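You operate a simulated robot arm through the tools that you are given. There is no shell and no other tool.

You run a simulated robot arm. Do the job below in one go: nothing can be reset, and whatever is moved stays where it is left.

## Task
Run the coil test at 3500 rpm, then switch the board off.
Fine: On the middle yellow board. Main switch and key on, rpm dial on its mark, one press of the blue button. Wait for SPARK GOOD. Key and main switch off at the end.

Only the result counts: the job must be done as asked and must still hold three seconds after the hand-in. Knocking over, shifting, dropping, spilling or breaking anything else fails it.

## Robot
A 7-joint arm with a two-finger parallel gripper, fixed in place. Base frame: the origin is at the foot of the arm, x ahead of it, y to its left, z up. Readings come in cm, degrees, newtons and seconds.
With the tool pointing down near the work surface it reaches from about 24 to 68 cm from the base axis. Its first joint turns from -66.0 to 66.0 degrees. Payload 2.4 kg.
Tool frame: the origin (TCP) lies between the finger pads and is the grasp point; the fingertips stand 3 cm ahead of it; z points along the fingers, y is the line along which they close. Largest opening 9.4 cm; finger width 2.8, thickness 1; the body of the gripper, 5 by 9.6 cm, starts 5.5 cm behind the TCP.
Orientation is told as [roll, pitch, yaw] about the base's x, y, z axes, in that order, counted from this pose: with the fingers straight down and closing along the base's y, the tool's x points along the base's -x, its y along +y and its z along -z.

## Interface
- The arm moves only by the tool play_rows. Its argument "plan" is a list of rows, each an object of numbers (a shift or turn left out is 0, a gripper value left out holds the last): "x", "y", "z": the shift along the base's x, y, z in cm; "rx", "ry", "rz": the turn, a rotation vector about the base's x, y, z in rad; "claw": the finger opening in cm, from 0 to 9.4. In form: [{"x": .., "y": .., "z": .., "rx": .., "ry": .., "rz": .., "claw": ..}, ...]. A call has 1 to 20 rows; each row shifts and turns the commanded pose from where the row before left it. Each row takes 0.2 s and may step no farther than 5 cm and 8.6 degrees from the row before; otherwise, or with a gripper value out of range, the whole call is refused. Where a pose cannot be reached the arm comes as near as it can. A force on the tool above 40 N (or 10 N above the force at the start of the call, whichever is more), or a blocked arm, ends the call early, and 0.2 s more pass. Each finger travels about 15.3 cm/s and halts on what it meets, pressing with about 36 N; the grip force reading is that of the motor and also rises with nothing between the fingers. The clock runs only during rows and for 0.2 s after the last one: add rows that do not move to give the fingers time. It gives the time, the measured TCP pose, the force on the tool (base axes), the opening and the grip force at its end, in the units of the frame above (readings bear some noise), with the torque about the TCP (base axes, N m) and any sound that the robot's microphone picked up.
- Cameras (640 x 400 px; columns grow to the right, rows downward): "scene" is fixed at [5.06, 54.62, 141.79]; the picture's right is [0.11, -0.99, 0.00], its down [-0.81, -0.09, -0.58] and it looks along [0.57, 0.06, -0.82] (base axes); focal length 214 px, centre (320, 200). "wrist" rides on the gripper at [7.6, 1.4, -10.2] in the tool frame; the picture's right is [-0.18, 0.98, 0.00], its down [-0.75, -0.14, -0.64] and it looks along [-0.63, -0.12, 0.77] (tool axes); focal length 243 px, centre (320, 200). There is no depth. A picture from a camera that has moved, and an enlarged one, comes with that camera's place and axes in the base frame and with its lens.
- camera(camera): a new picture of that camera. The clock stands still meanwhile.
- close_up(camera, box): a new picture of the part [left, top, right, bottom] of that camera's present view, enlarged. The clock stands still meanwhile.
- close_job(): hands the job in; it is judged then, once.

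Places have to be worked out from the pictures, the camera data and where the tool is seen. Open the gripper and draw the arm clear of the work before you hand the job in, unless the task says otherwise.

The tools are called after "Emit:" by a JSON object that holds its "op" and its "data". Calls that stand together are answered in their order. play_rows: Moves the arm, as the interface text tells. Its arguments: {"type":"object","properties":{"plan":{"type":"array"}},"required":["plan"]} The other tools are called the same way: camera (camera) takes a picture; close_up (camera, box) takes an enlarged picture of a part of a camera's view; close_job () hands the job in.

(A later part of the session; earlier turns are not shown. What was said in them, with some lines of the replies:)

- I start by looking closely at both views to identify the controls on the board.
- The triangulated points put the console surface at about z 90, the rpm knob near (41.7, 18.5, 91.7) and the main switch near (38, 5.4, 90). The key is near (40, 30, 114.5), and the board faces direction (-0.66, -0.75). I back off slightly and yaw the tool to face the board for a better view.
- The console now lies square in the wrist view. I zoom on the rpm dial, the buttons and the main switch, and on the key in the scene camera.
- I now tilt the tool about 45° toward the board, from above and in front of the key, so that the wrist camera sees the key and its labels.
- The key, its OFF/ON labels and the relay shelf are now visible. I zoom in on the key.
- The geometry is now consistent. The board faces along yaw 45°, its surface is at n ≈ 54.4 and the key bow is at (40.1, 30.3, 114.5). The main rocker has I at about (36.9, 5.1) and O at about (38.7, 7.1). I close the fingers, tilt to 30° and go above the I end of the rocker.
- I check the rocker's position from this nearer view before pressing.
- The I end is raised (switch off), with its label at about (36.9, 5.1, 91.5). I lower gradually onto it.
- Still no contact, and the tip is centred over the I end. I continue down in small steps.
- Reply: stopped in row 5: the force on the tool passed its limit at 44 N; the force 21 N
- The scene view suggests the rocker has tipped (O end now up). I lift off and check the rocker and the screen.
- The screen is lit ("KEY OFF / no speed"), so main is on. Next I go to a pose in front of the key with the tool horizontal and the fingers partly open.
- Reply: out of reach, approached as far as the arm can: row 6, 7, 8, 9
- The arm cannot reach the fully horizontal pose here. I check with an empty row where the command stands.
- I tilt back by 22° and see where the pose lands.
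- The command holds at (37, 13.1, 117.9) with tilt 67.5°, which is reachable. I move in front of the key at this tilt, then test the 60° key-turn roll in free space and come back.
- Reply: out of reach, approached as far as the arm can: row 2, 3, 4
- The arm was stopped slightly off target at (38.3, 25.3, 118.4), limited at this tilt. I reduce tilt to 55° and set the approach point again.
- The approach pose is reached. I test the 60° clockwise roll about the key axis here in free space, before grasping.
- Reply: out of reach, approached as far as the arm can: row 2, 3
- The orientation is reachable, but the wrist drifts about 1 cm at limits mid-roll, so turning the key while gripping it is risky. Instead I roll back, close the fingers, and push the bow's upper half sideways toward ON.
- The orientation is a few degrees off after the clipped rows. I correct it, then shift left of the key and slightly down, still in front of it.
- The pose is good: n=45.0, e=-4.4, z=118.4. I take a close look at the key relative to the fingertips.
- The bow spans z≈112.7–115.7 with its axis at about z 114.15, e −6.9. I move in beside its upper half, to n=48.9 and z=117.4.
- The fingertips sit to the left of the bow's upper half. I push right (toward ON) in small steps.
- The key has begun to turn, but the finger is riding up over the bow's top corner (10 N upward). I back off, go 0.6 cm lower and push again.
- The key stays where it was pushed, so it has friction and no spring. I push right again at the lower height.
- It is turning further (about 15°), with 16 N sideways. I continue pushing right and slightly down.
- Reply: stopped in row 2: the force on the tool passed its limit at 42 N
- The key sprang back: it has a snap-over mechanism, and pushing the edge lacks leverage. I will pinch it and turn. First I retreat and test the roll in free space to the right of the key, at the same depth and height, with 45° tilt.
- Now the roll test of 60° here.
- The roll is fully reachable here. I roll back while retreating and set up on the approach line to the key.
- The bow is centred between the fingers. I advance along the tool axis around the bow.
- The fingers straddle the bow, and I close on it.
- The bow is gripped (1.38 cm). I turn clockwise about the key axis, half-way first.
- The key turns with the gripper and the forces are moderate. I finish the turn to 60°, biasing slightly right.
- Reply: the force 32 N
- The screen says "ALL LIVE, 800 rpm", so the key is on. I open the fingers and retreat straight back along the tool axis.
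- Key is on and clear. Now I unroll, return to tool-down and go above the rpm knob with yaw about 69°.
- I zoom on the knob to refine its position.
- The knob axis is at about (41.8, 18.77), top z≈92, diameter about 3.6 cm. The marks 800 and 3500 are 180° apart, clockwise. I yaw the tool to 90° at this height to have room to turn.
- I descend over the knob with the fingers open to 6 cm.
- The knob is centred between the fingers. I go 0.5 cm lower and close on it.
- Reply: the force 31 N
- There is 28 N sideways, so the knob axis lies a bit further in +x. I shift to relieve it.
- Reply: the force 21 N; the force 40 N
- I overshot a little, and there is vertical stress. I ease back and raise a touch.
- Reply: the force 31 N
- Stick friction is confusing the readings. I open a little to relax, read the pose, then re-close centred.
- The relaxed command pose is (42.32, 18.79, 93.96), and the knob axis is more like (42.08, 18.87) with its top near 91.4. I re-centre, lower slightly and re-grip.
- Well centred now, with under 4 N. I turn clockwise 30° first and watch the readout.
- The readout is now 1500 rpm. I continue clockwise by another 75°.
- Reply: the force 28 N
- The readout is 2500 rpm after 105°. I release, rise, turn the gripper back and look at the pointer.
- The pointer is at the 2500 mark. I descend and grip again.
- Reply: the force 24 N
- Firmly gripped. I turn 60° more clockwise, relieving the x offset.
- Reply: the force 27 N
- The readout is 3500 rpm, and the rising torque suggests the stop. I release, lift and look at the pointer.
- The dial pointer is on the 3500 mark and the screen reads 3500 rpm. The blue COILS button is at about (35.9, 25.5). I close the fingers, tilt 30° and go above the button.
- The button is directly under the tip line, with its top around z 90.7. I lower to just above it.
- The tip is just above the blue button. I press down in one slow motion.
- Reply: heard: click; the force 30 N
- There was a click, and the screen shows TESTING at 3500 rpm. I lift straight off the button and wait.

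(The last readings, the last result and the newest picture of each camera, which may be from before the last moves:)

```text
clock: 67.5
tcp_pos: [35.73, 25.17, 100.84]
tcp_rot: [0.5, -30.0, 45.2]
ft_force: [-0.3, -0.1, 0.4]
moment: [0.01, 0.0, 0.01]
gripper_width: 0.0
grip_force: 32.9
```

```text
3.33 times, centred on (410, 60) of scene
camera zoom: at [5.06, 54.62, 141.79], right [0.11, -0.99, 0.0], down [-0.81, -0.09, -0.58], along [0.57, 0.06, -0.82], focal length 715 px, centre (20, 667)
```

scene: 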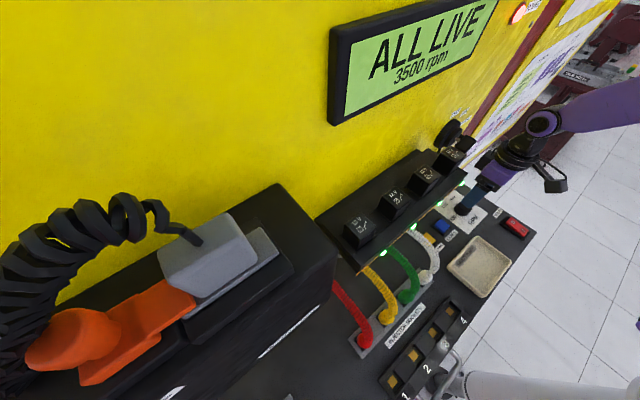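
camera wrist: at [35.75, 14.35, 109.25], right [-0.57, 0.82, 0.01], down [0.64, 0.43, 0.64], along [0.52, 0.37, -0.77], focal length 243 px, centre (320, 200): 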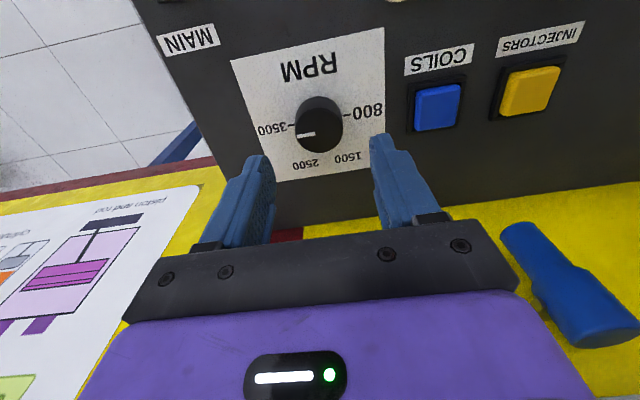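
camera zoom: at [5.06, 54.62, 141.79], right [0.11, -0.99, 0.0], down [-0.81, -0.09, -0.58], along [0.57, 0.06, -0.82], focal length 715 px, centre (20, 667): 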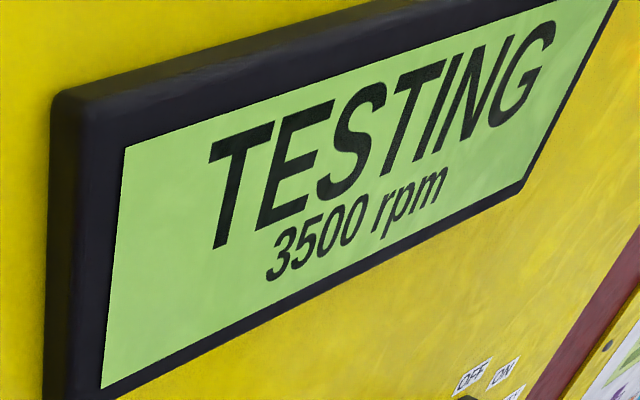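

Still testing. I back away toward a safe waiting pose while the test runs.

Emit:
{"op": "play_rows", "data": {"plan": [{"x": -0.5, "y": -0.9, "z": 2.5}, {"x": -0.5, "y": -0.9, "z": 2.5}, {"x": -0.5, "y": -0.9, "z": 2.5}, {"x": -0.5, "y": -0.9, "z": 2.5}, {"z": 2.0}, {"z": 2.0}, {}, {}, {}, {}, {}, {}, {}, {}, {}]}}

Emit:
{"op": "camera", "data": {"camera": "scene"}}

Emit:
{"op": "camera", "data": {"camera": "wrist"}}

```text
clock: 70.7
tcp_pos: [33.71, 21.58, 114.85]
tcp_rot: [0.6, -29.9, 45.2]
ft_force: [-1.1, 1.0, 0.2]
moment: [0.01, -0.02, 0.0]
gripper_width: 0.0
grip_force: 33.2
```

```text
taken
```

scene: 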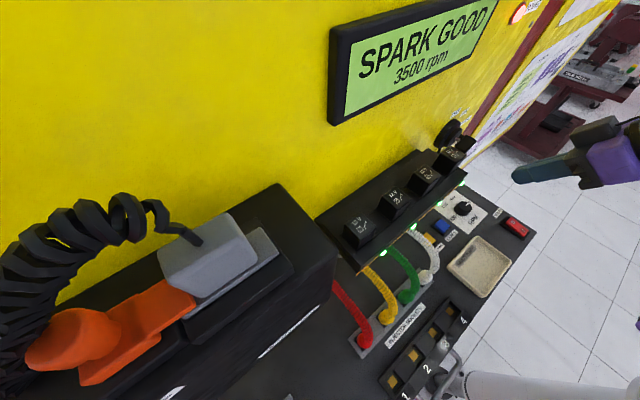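

```text
taken
camera wrist: at [24.37, 14.28, 119.89], right [-0.59, 0.8, 0.1], down [0.34, 0.13, 0.93], along [0.73, 0.58, -0.35], focal length 243 px, centre (320, 200)
```

wrist: 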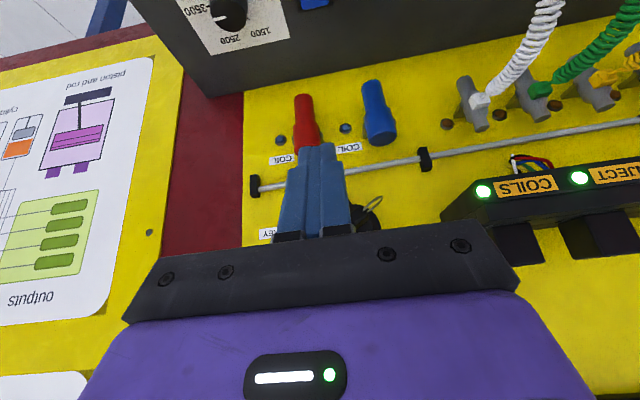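

SPARK GOOD at 3500 rpm is shown. Now the key goes off: I return along the earlier path to the rolled pre-grasp pose in front of the key.

Emit:
{"op": "play_rows", "data": {"plan": [{"x": 0.7, "y": -1.0, "z": 1.6, "rx": 0.0888, "ry": -0.0888, "claw": 3.5}, {"x": 0.65, "y": -1.1, "z": 1.6, "rx": 0.0888, "ry": -0.0888}, {"x": 0.6, "y": 0.6, "z": -0.2, "rx": 0.0926, "ry": 0.0926}, {"x": 0.6, "y": 0.6, "z": -0.2, "rx": 0.0926, "ry": 0.0926}, {"x": 0.6, "y": 0.6, "z": -0.2, "rx": 0.0926, "ry": 0.0926}, {"x": 0.6, "y": 0.6, "z": -0.2, "rx": 0.0926, "ry": 0.0926}, {"x": 0.6, "y": 0.6, "z": -0.2, "rx": 0.0926, "ry": 0.0926}, {"x": 0.6, "y": 0.6, "z": -0.2, "rx": 0.0926, "ry": 0.0926}, {"x": 0.6, "y": 0.6, "z": -0.2, "rx": 0.0926, "ry": 0.0926}, {"x": 0.6, "y": 0.6, "z": -0.2, "rx": 0.0926, "ry": 0.0926}, {}]}}

Emit:
{"op": "camera", "data": {"camera": "wrist"}}

Emit:
{"op": "close_up", "data": {"camera": "wrist", "box": [240, 60, 400, 200]}}

```text
clock: 73.0
tcp_pos: [39.97, 24.47, 116.6]
tcp_rot: [68.3, -20.5, 4.7]
ft_force: [0.6, -0.3, -0.5]
moment: [-0.02, -0.01, 0.02]
gripper_width: 3.51
grip_force: 0.0
```

```text
taken
camera wrist: at [31.66, 14.72, 118.67], right [-0.18, 0.35, 0.92], down [0.72, -0.59, 0.36], along [0.67, 0.73, -0.15], focal length 243 px, centre (320, 200)
```

wrist: 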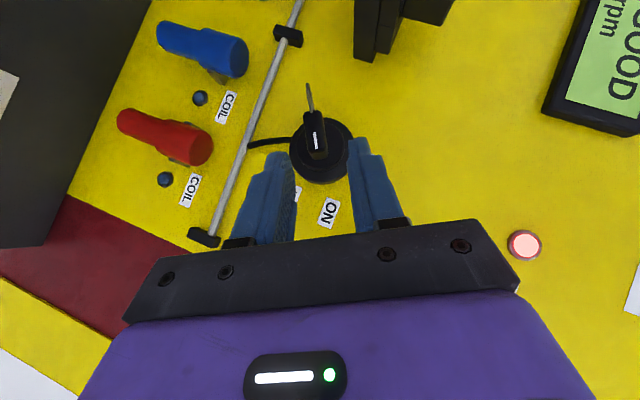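

```text
2.86 times, centred on (320, 130) of wrist
camera zoom: at [31.66, 14.72, 118.67], right [-0.18, 0.35, 0.92], down [0.72, -0.59, 0.36], along [0.67, 0.73, -0.15], focal length 693 px, centre (320, 400)
```

zoom: 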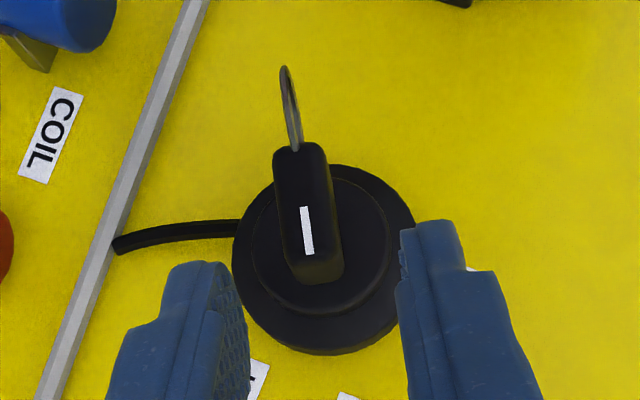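

The bow is in the ON position between the fingers, slightly below centre. I advance along the tool axis with a small correction downward.

Emit:
{"op": "play_rows", "data": {"plan": [{"x": 0.0, "y": 1.04, "z": -0.6}, {"x": 0.04, "y": 1.04, "z": -0.45}, {"x": 0.04, "y": 1.04, "z": -0.45}, {"x": 0.04, "y": 1.04, "z": -0.45}, {}]}}

Emit:
{"op": "close_up", "data": {"camera": "wrist", "box": [240, 60, 400, 200]}}

```text
clock: 74.2
tcp_pos: [39.84, 28.44, 114.57]
tcp_rot: [68.3, -20.5, 4.8]
ft_force: [0.8, -0.5, -0.3]
moment: [0.04, 0.02, 0.02]
gripper_width: 3.49
grip_force: 0.0
```

```text
2.86 times, centred on (320, 130) of wrist
camera zoom: at [31.61, 18.72, 116.7], right [-0.18, 0.35, 0.92], down [0.72, -0.59, 0.36], along [0.67, 0.73, -0.15], focal length 693 px, centre (320, 400)
```

zoom: 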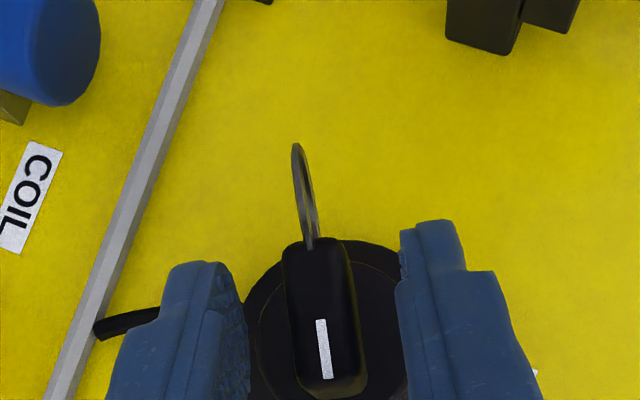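

Centred. I close on the bow.

Emit:
{"op": "play_rows", "data": {"plan": [{"x": 0.1, "y": 0.1}, {"claw": 0}, {}]}}

```text
clock: 75.0
tcp_pos: [39.99, 28.5, 114.64]
tcp_rot: [68.2, -20.5, 4.8]
ft_force: [-1.0, 0.0, 4.2]
moment: [-0.74, 0.36, -0.28]
gripper_width: 1.37
grip_force: 44.5
```

Gripped with low force. I turn the key counter-clockwise, half-way first.

Emit:
{"op": "play_rows", "data": {"plan": [{"x": -0.048, "y": 0.048, "z": 0.15, "rx": -0.0926, "ry": -0.0926}, {"x": -0.061, "y": 0.061, "z": 0.14, "rx": -0.0926, "ry": -0.0926}, {"x": -0.0735, "y": 0.0735, "z": 0.128, "rx": -0.0926, "ry": -0.0926}, {"x": -0.085, "y": 0.085, "z": 0.113, "rx": -0.0926, "ry": -0.0926}]}}

```text
clock: 76.0
tcp_pos: [39.71, 28.85, 115.0]
tcp_rot: [39.3, -37.2, 19.3]
ft_force: [-12.6, -10.2, -2.3]
moment: [-0.79, 0.78, -0.3]
gripper_width: 1.39
grip_force: 44.6
```

The forces are moderate. I finish the turn back to OFF.

Emit:
{"op": "play_rows", "data": {"plan": [{"x": -0.15, "y": 0.04, "z": 0.096, "rx": -0.0926, "ry": -0.0926}, {"x": -0.15, "y": 0.06, "z": 0.078, "rx": -0.0926, "ry": -0.0926}, {"x": -0.109, "y": 0.109, "z": 0.059, "rx": -0.0926, "ry": -0.0926}, {"x": -0.113, "y": 0.113, "z": 0.038, "rx": -0.0926, "ry": -0.0926}, {}]}}

Emit:
{"op": "camera", "data": {"camera": "scene"}}

Emit:
{"op": "close_up", "data": {"camera": "wrist", "box": [240, 60, 400, 200]}}

```text
clock: 77.2
tcp_pos: [39.17, 29.33, 115.28]
tcp_rot: [0.6, -44.1, 45.1]
ft_force: [5.2, 5.2, -23.3]
moment: [-0.34, 0.37, -0.9]
gripper_width: 1.38
grip_force: 45.2
```

```text
taken
```

scene: 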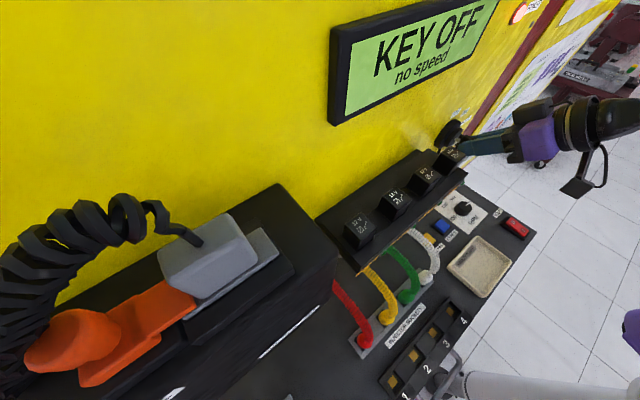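

```text
2.86 times, centred on (320, 130) of wrist
camera zoom: at [29.27, 21.33, 117.37], right [-0.61, 0.78, 0.14], down [0.17, -0.04, 0.98], along [0.78, 0.62, -0.11], focal length 693 px, centre (320, 400)
```

zoom: 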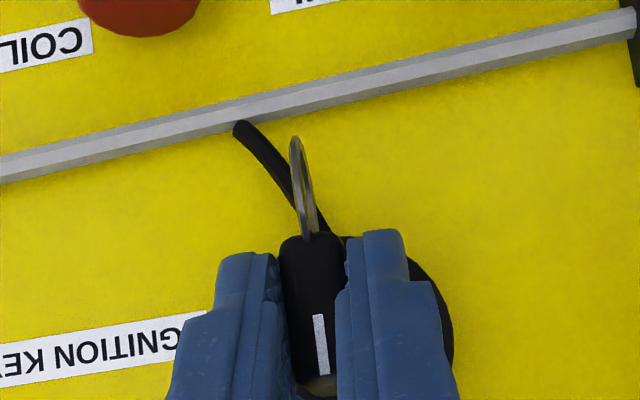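

The screen shows KEY OFF. I open and retreat along the tool axis.

Emit:
{"op": "play_rows", "data": {"plan": [{"claw": 3.5}, {}, {"x": -0.5, "y": -0.5, "z": 0.7}, {"x": -0.5, "y": -0.5, "z": 0.7}, {"x": -0.8, "y": -0.8, "z": 1.1}, {"x": -0.8, "y": -0.8, "z": 1.1}, {"x": -0.8, "y": -0.8, "z": 1.1}, {}]}}

Emit:
{"op": "camera", "data": {"camera": "wrist"}}

Emit:
{"op": "camera", "data": {"camera": "scene"}}

```text
clock: 79.0
tcp_pos: [35.68, 25.65, 120.33]
tcp_rot: [0.4, -44.3, 45.2]
ft_force: [-0.8, 0.4, -0.6]
moment: [0.0, 0.02, 0.01]
gripper_width: 3.49
grip_force: 0.1
```

```text
taken
camera wrist: at [25.78, 17.78, 122.22], right [-0.61, 0.78, 0.13], down [0.17, -0.04, 0.99], along [0.78, 0.62, -0.11], focal length 243 px, centre (320, 200)
```

wrist: 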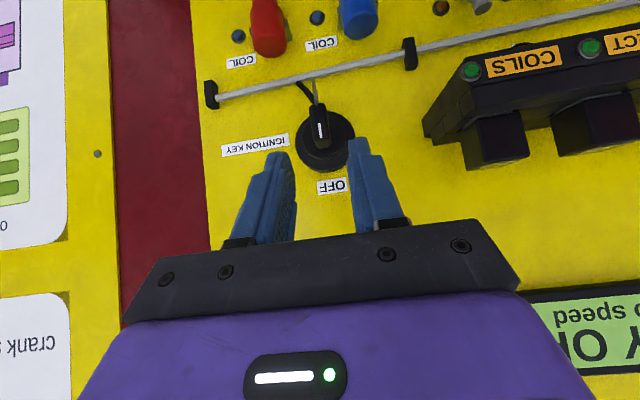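

```text
taken
```

scene: 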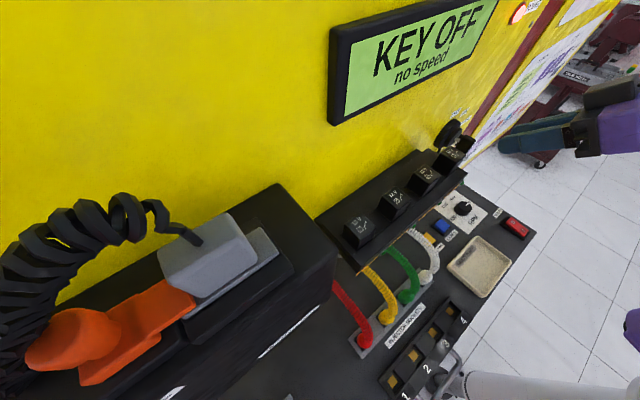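

The key is off and free. Now the main switch: I close the fingers, tilt to 30° and go above the O end of the rocker.

Emit:
{"op": "play_rows", "data": {"plan": [{"x": 0.5, "y": -4.4, "claw": 0}, {"x": 0.9, "y": -4.5, "rx": -0.0885, "ry": 0.0885}, {"x": 1.0, "y": -4.6, "rx": -0.0885, "ry": 0.0885}, {"x": 0.98, "y": -4.7}, {"z": -4.6}, {"z": -4.6}, {"z": -4.6}, {"z": -4.5}, {"z": -3.0}, {}]}}

Emit:
{"op": "close_up", "data": {"camera": "wrist", "box": [240, 20, 400, 160]}}

Emit:
{"op": "close_up", "data": {"camera": "scene", "box": [480, 180, 600, 260]}}

```text
clock: 81.2
tcp_pos: [39.39, 7.82, 98.65]
tcp_rot: [0.5, -29.9, 45.1]
ft_force: [0.9, 0.7, 0.1]
moment: [-0.01, -0.03, -0.01]
gripper_width: 0.01
grip_force: 32.9
```

```text
2.86 times, centred on (320, 90) of wrist
camera zoom: at [30.04, 0.5, 103.86], right [-0.59, 0.8, 0.1], down [0.34, 0.13, 0.93], along [0.73, 0.58, -0.35], focal length 693 px, centre (320, 514)
```

zoom: 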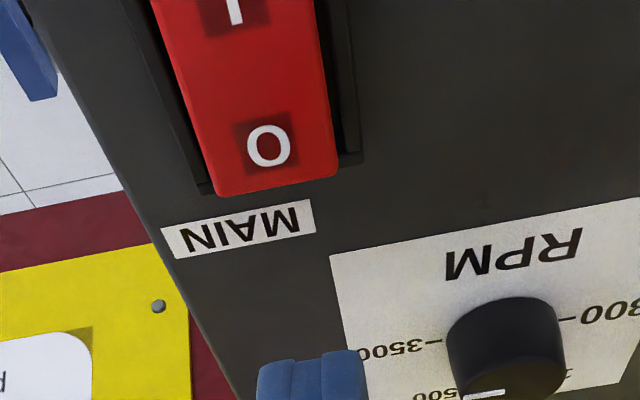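

```text
5.00 times, centred on (540, 220) of scene
camera zoom: at [5.06, 54.62, 141.79], right [0.11, -0.99, 0.0], down [-0.81, -0.09, -0.58], along [0.57, 0.06, -0.82], focal length 1072 px, centre (-780, 100)
```

zoom: 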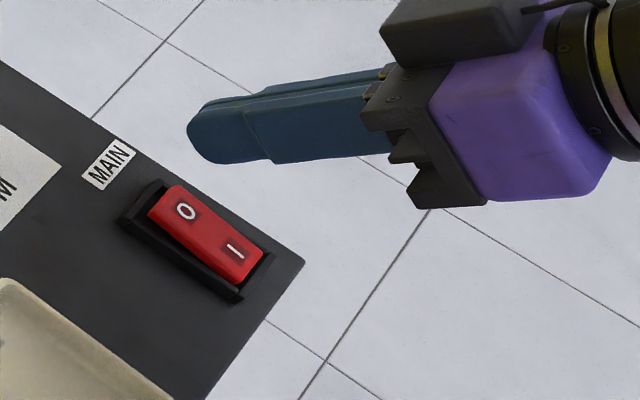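

The O end sits nearer than planned (O at n≈32, end at 33). I shift back 1.5 cm, lower near it and press.

Emit:
{"op": "play_rows", "data": {"plan": [{"x": -1.06, "y": -1.06}, {"z": -1.5}, {"z": -1.4}, {}]}}

Emit:
{"op": "close_up", "data": {"camera": "wrist", "box": [240, 20, 400, 160]}}

Emit:
{"op": "close_up", "data": {"camera": "scene", "box": [480, 180, 600, 260]}}

```text
clock: 82.2
tcp_pos: [38.36, 6.7, 96.07]
tcp_rot: [0.5, -30.0, 45.3]
ft_force: [-0.1, -0.8, 0.3]
moment: [0.0, 0.02, 0.03]
gripper_width: 0.01
grip_force: 32.8
```

```text
2.86 times, centred on (320, 90) of wrist
camera zoom: at [28.98, -0.6, 101.06], right [-0.59, 0.8, 0.1], down [0.34, 0.13, 0.93], along [0.74, 0.58, -0.35], focal length 693 px, centre (320, 514)
```

zoom: 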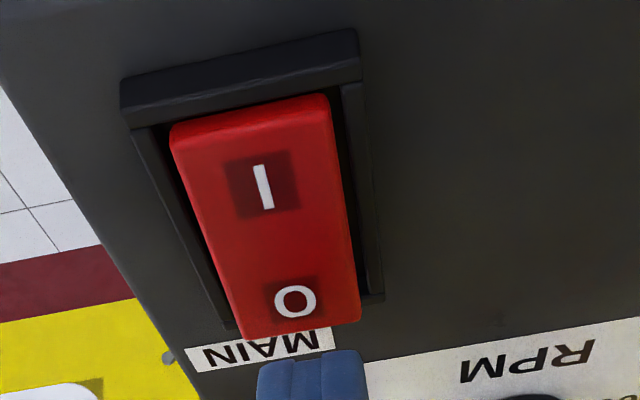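

```text
5.00 times, centred on (540, 220) of scene
camera zoom: at [5.06, 54.62, 141.79], right [0.11, -0.99, 0.0], down [-0.81, -0.09, -0.58], along [0.57, 0.06, -0.82], focal length 1072 px, centre (-780, 100)
```

zoom: 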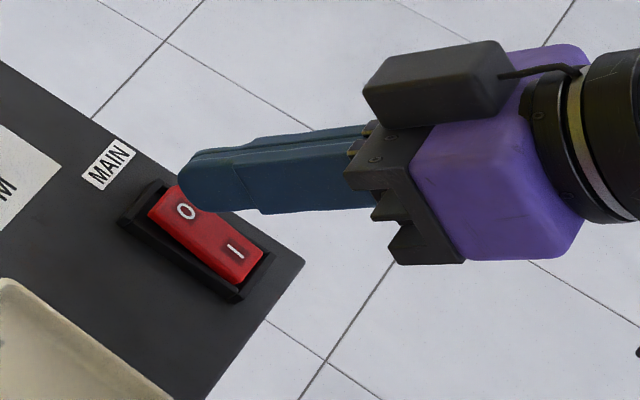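

I'm over the O end now and press down in small steps.

Emit:
{"op": "play_rows", "data": {"plan": [{"z": -0.4}, {"z": -0.3}, {"z": -0.3}, {"z": -0.3}, {"z": -0.3}, {"z": -0.2}, {}]}}

Emit:
{"op": "camera", "data": {"camera": "scene"}}

Emit:
{"op": "close_up", "data": {"camera": "scene", "box": [480, 180, 600, 260]}}

```text
clock: 83.6
tcp_pos: [38.18, 6.62, 94.43]
tcp_rot: [0.4, -30.7, 45.3]
ft_force: [-1.2, -0.1, 4.5]
moment: [-0.02, 0.02, -0.03]
gripper_width: 0.01
grip_force: 32.9
stopped in row 6: the force on the tool passed its limit at 59 N (the readings are from after the stop); the commanded pose is now the measured one
```

```text
taken
```

scene: 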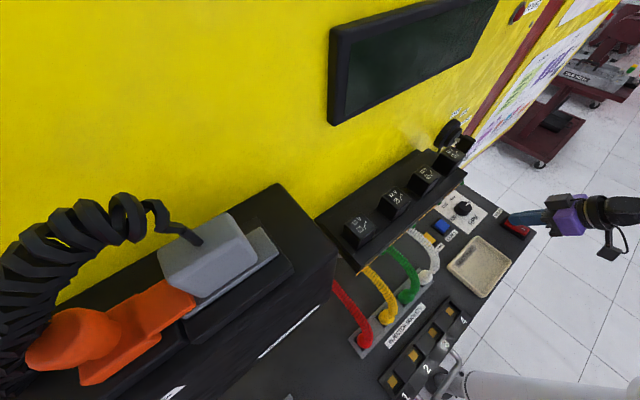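

```text
5.00 times, centred on (540, 220) of scene
camera zoom: at [5.05, 54.62, 141.79], right [0.11, -0.99, 0.0], down [-0.81, -0.09, -0.58], along [0.57, 0.06, -0.82], focal length 1072 px, centre (-780, 100)
```

zoom: 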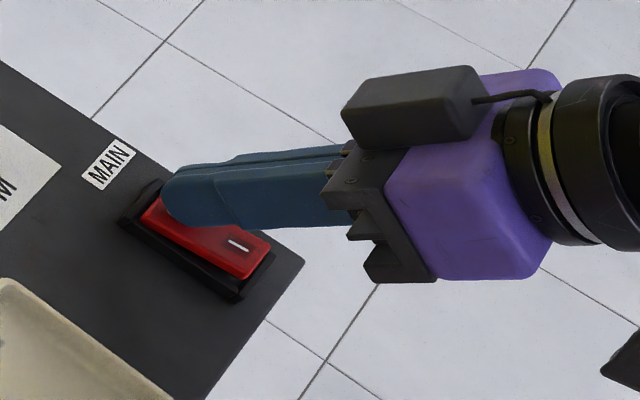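

The screen went dark, so main is off. I lift clear, back away, open the gripper and check everything.

Emit:
{"op": "play_rows", "data": {"plan": [{"z": 1.5}, {"z": 3.5}, {"z": 4.5}, {"z": 4.5, "x": -1, "y": -1}, {"z": 4.5, "x": -1, "y": -1}, {"z": 3, "x": -1, "y": -1, "claw": 9}, {}, {}]}}

Emit:
{"op": "camera", "data": {"camera": "scene"}}

Emit:
{"op": "close_up", "data": {"camera": "scene", "box": [400, 150, 560, 250]}}

Emit:
{"op": "camera", "data": {"camera": "wrist"}}

Emit:
{"op": "close_up", "data": {"camera": "scene", "box": [320, 0, 560, 150]}}

```text
clock: 85.4
tcp_pos: [35.4, 3.62, 115.89]
tcp_rot: [0.4, -30.5, 45.2]
ft_force: [-0.4, -0.5, -0.2]
moment: [0.0, 0.04, -0.02]
gripper_width: 9.01
grip_force: 0.1
```

```text
taken
```

scene: 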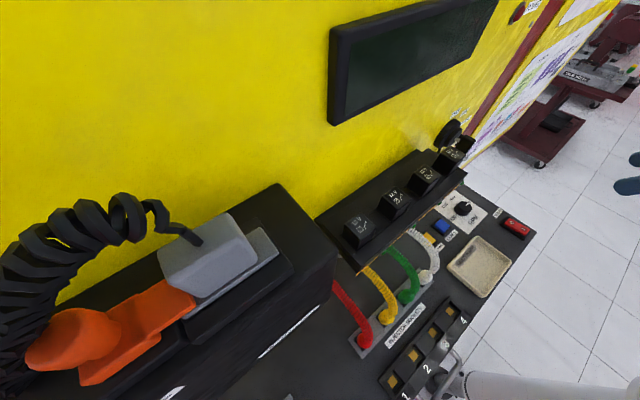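

```text
4.00 times, centred on (480, 200) of scene
camera zoom: at [5.06, 54.62, 141.79], right [0.11, -0.99, 0.0], down [-0.81, -0.09, -0.58], along [0.57, 0.06, -0.82], focal length 858 px, centre (-320, 200)
```

zoom: 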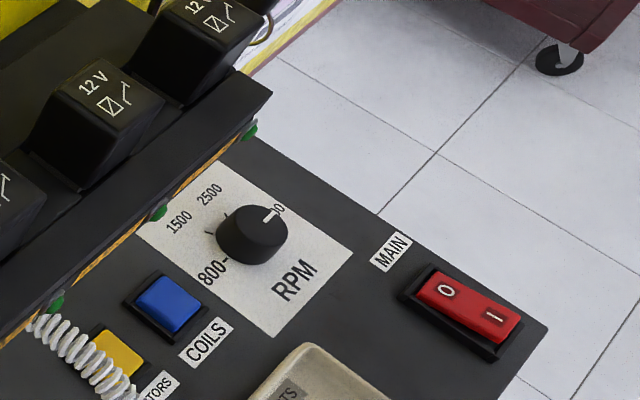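

```text
taken
camera wrist: at [25.95, -3.72, 120.84], right [-0.59, 0.8, 0.1], down [0.33, 0.13, 0.94], along [0.74, 0.58, -0.34], focal length 243 px, centre (320, 200)
```

wrist: 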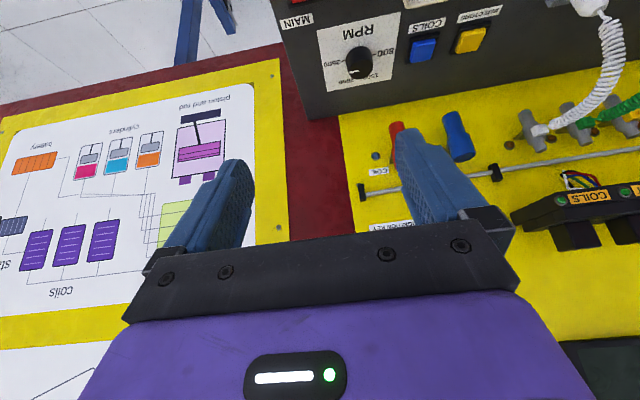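

```text
2.67 times, centred on (440, 75) of scene
camera zoom: at [5.06, 54.62, 141.79], right [0.11, -0.99, 0.0], down [-0.81, -0.09, -0.58], along [0.57, 0.06, -0.82], focal length 572 px, centre (0, 533)
```

zoom: 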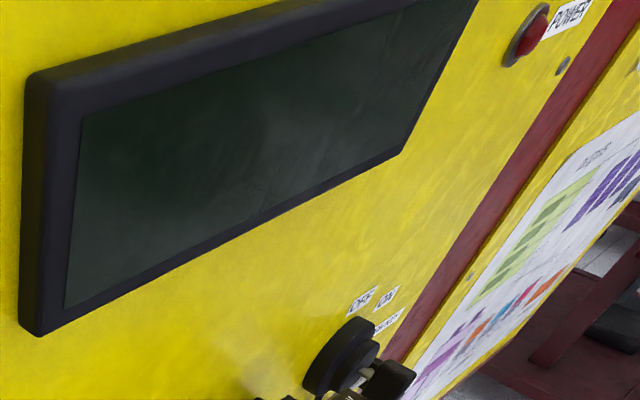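

Everything checks out: the screen and lamps are dark, the rocker is at O, the key is at OFF, and the dial is on 3500. The arm is clear with the gripper open, so I hand in.

Emit:
{"op": "close_job", "data": {}}

```text
The job is handed in.
```

The coil test ran at 3500 rpm on the middle yellow board and the screen showed SPARK GOOD. The board is now off.

- **Test:** I switched main and key on, turned the dial from 800 to the 3500 mark, and pressed the blue COILS button once. There was one click, then TESTING, then SPARK GOOD at 3500 rpm.
- **End state:** The key is at OFF and the main switch is at O. The screen and lamps are dark, and the dial is still on 3500. The gripper is open and the arm is clear of the board.
- **Key:** My first try pushed the key sideways and it sprang back to OFF. I then gripped and turned it, which worked both ways.

I saw nothing knocked over or moved besides the controls. The job is handed in; no verdict came back.
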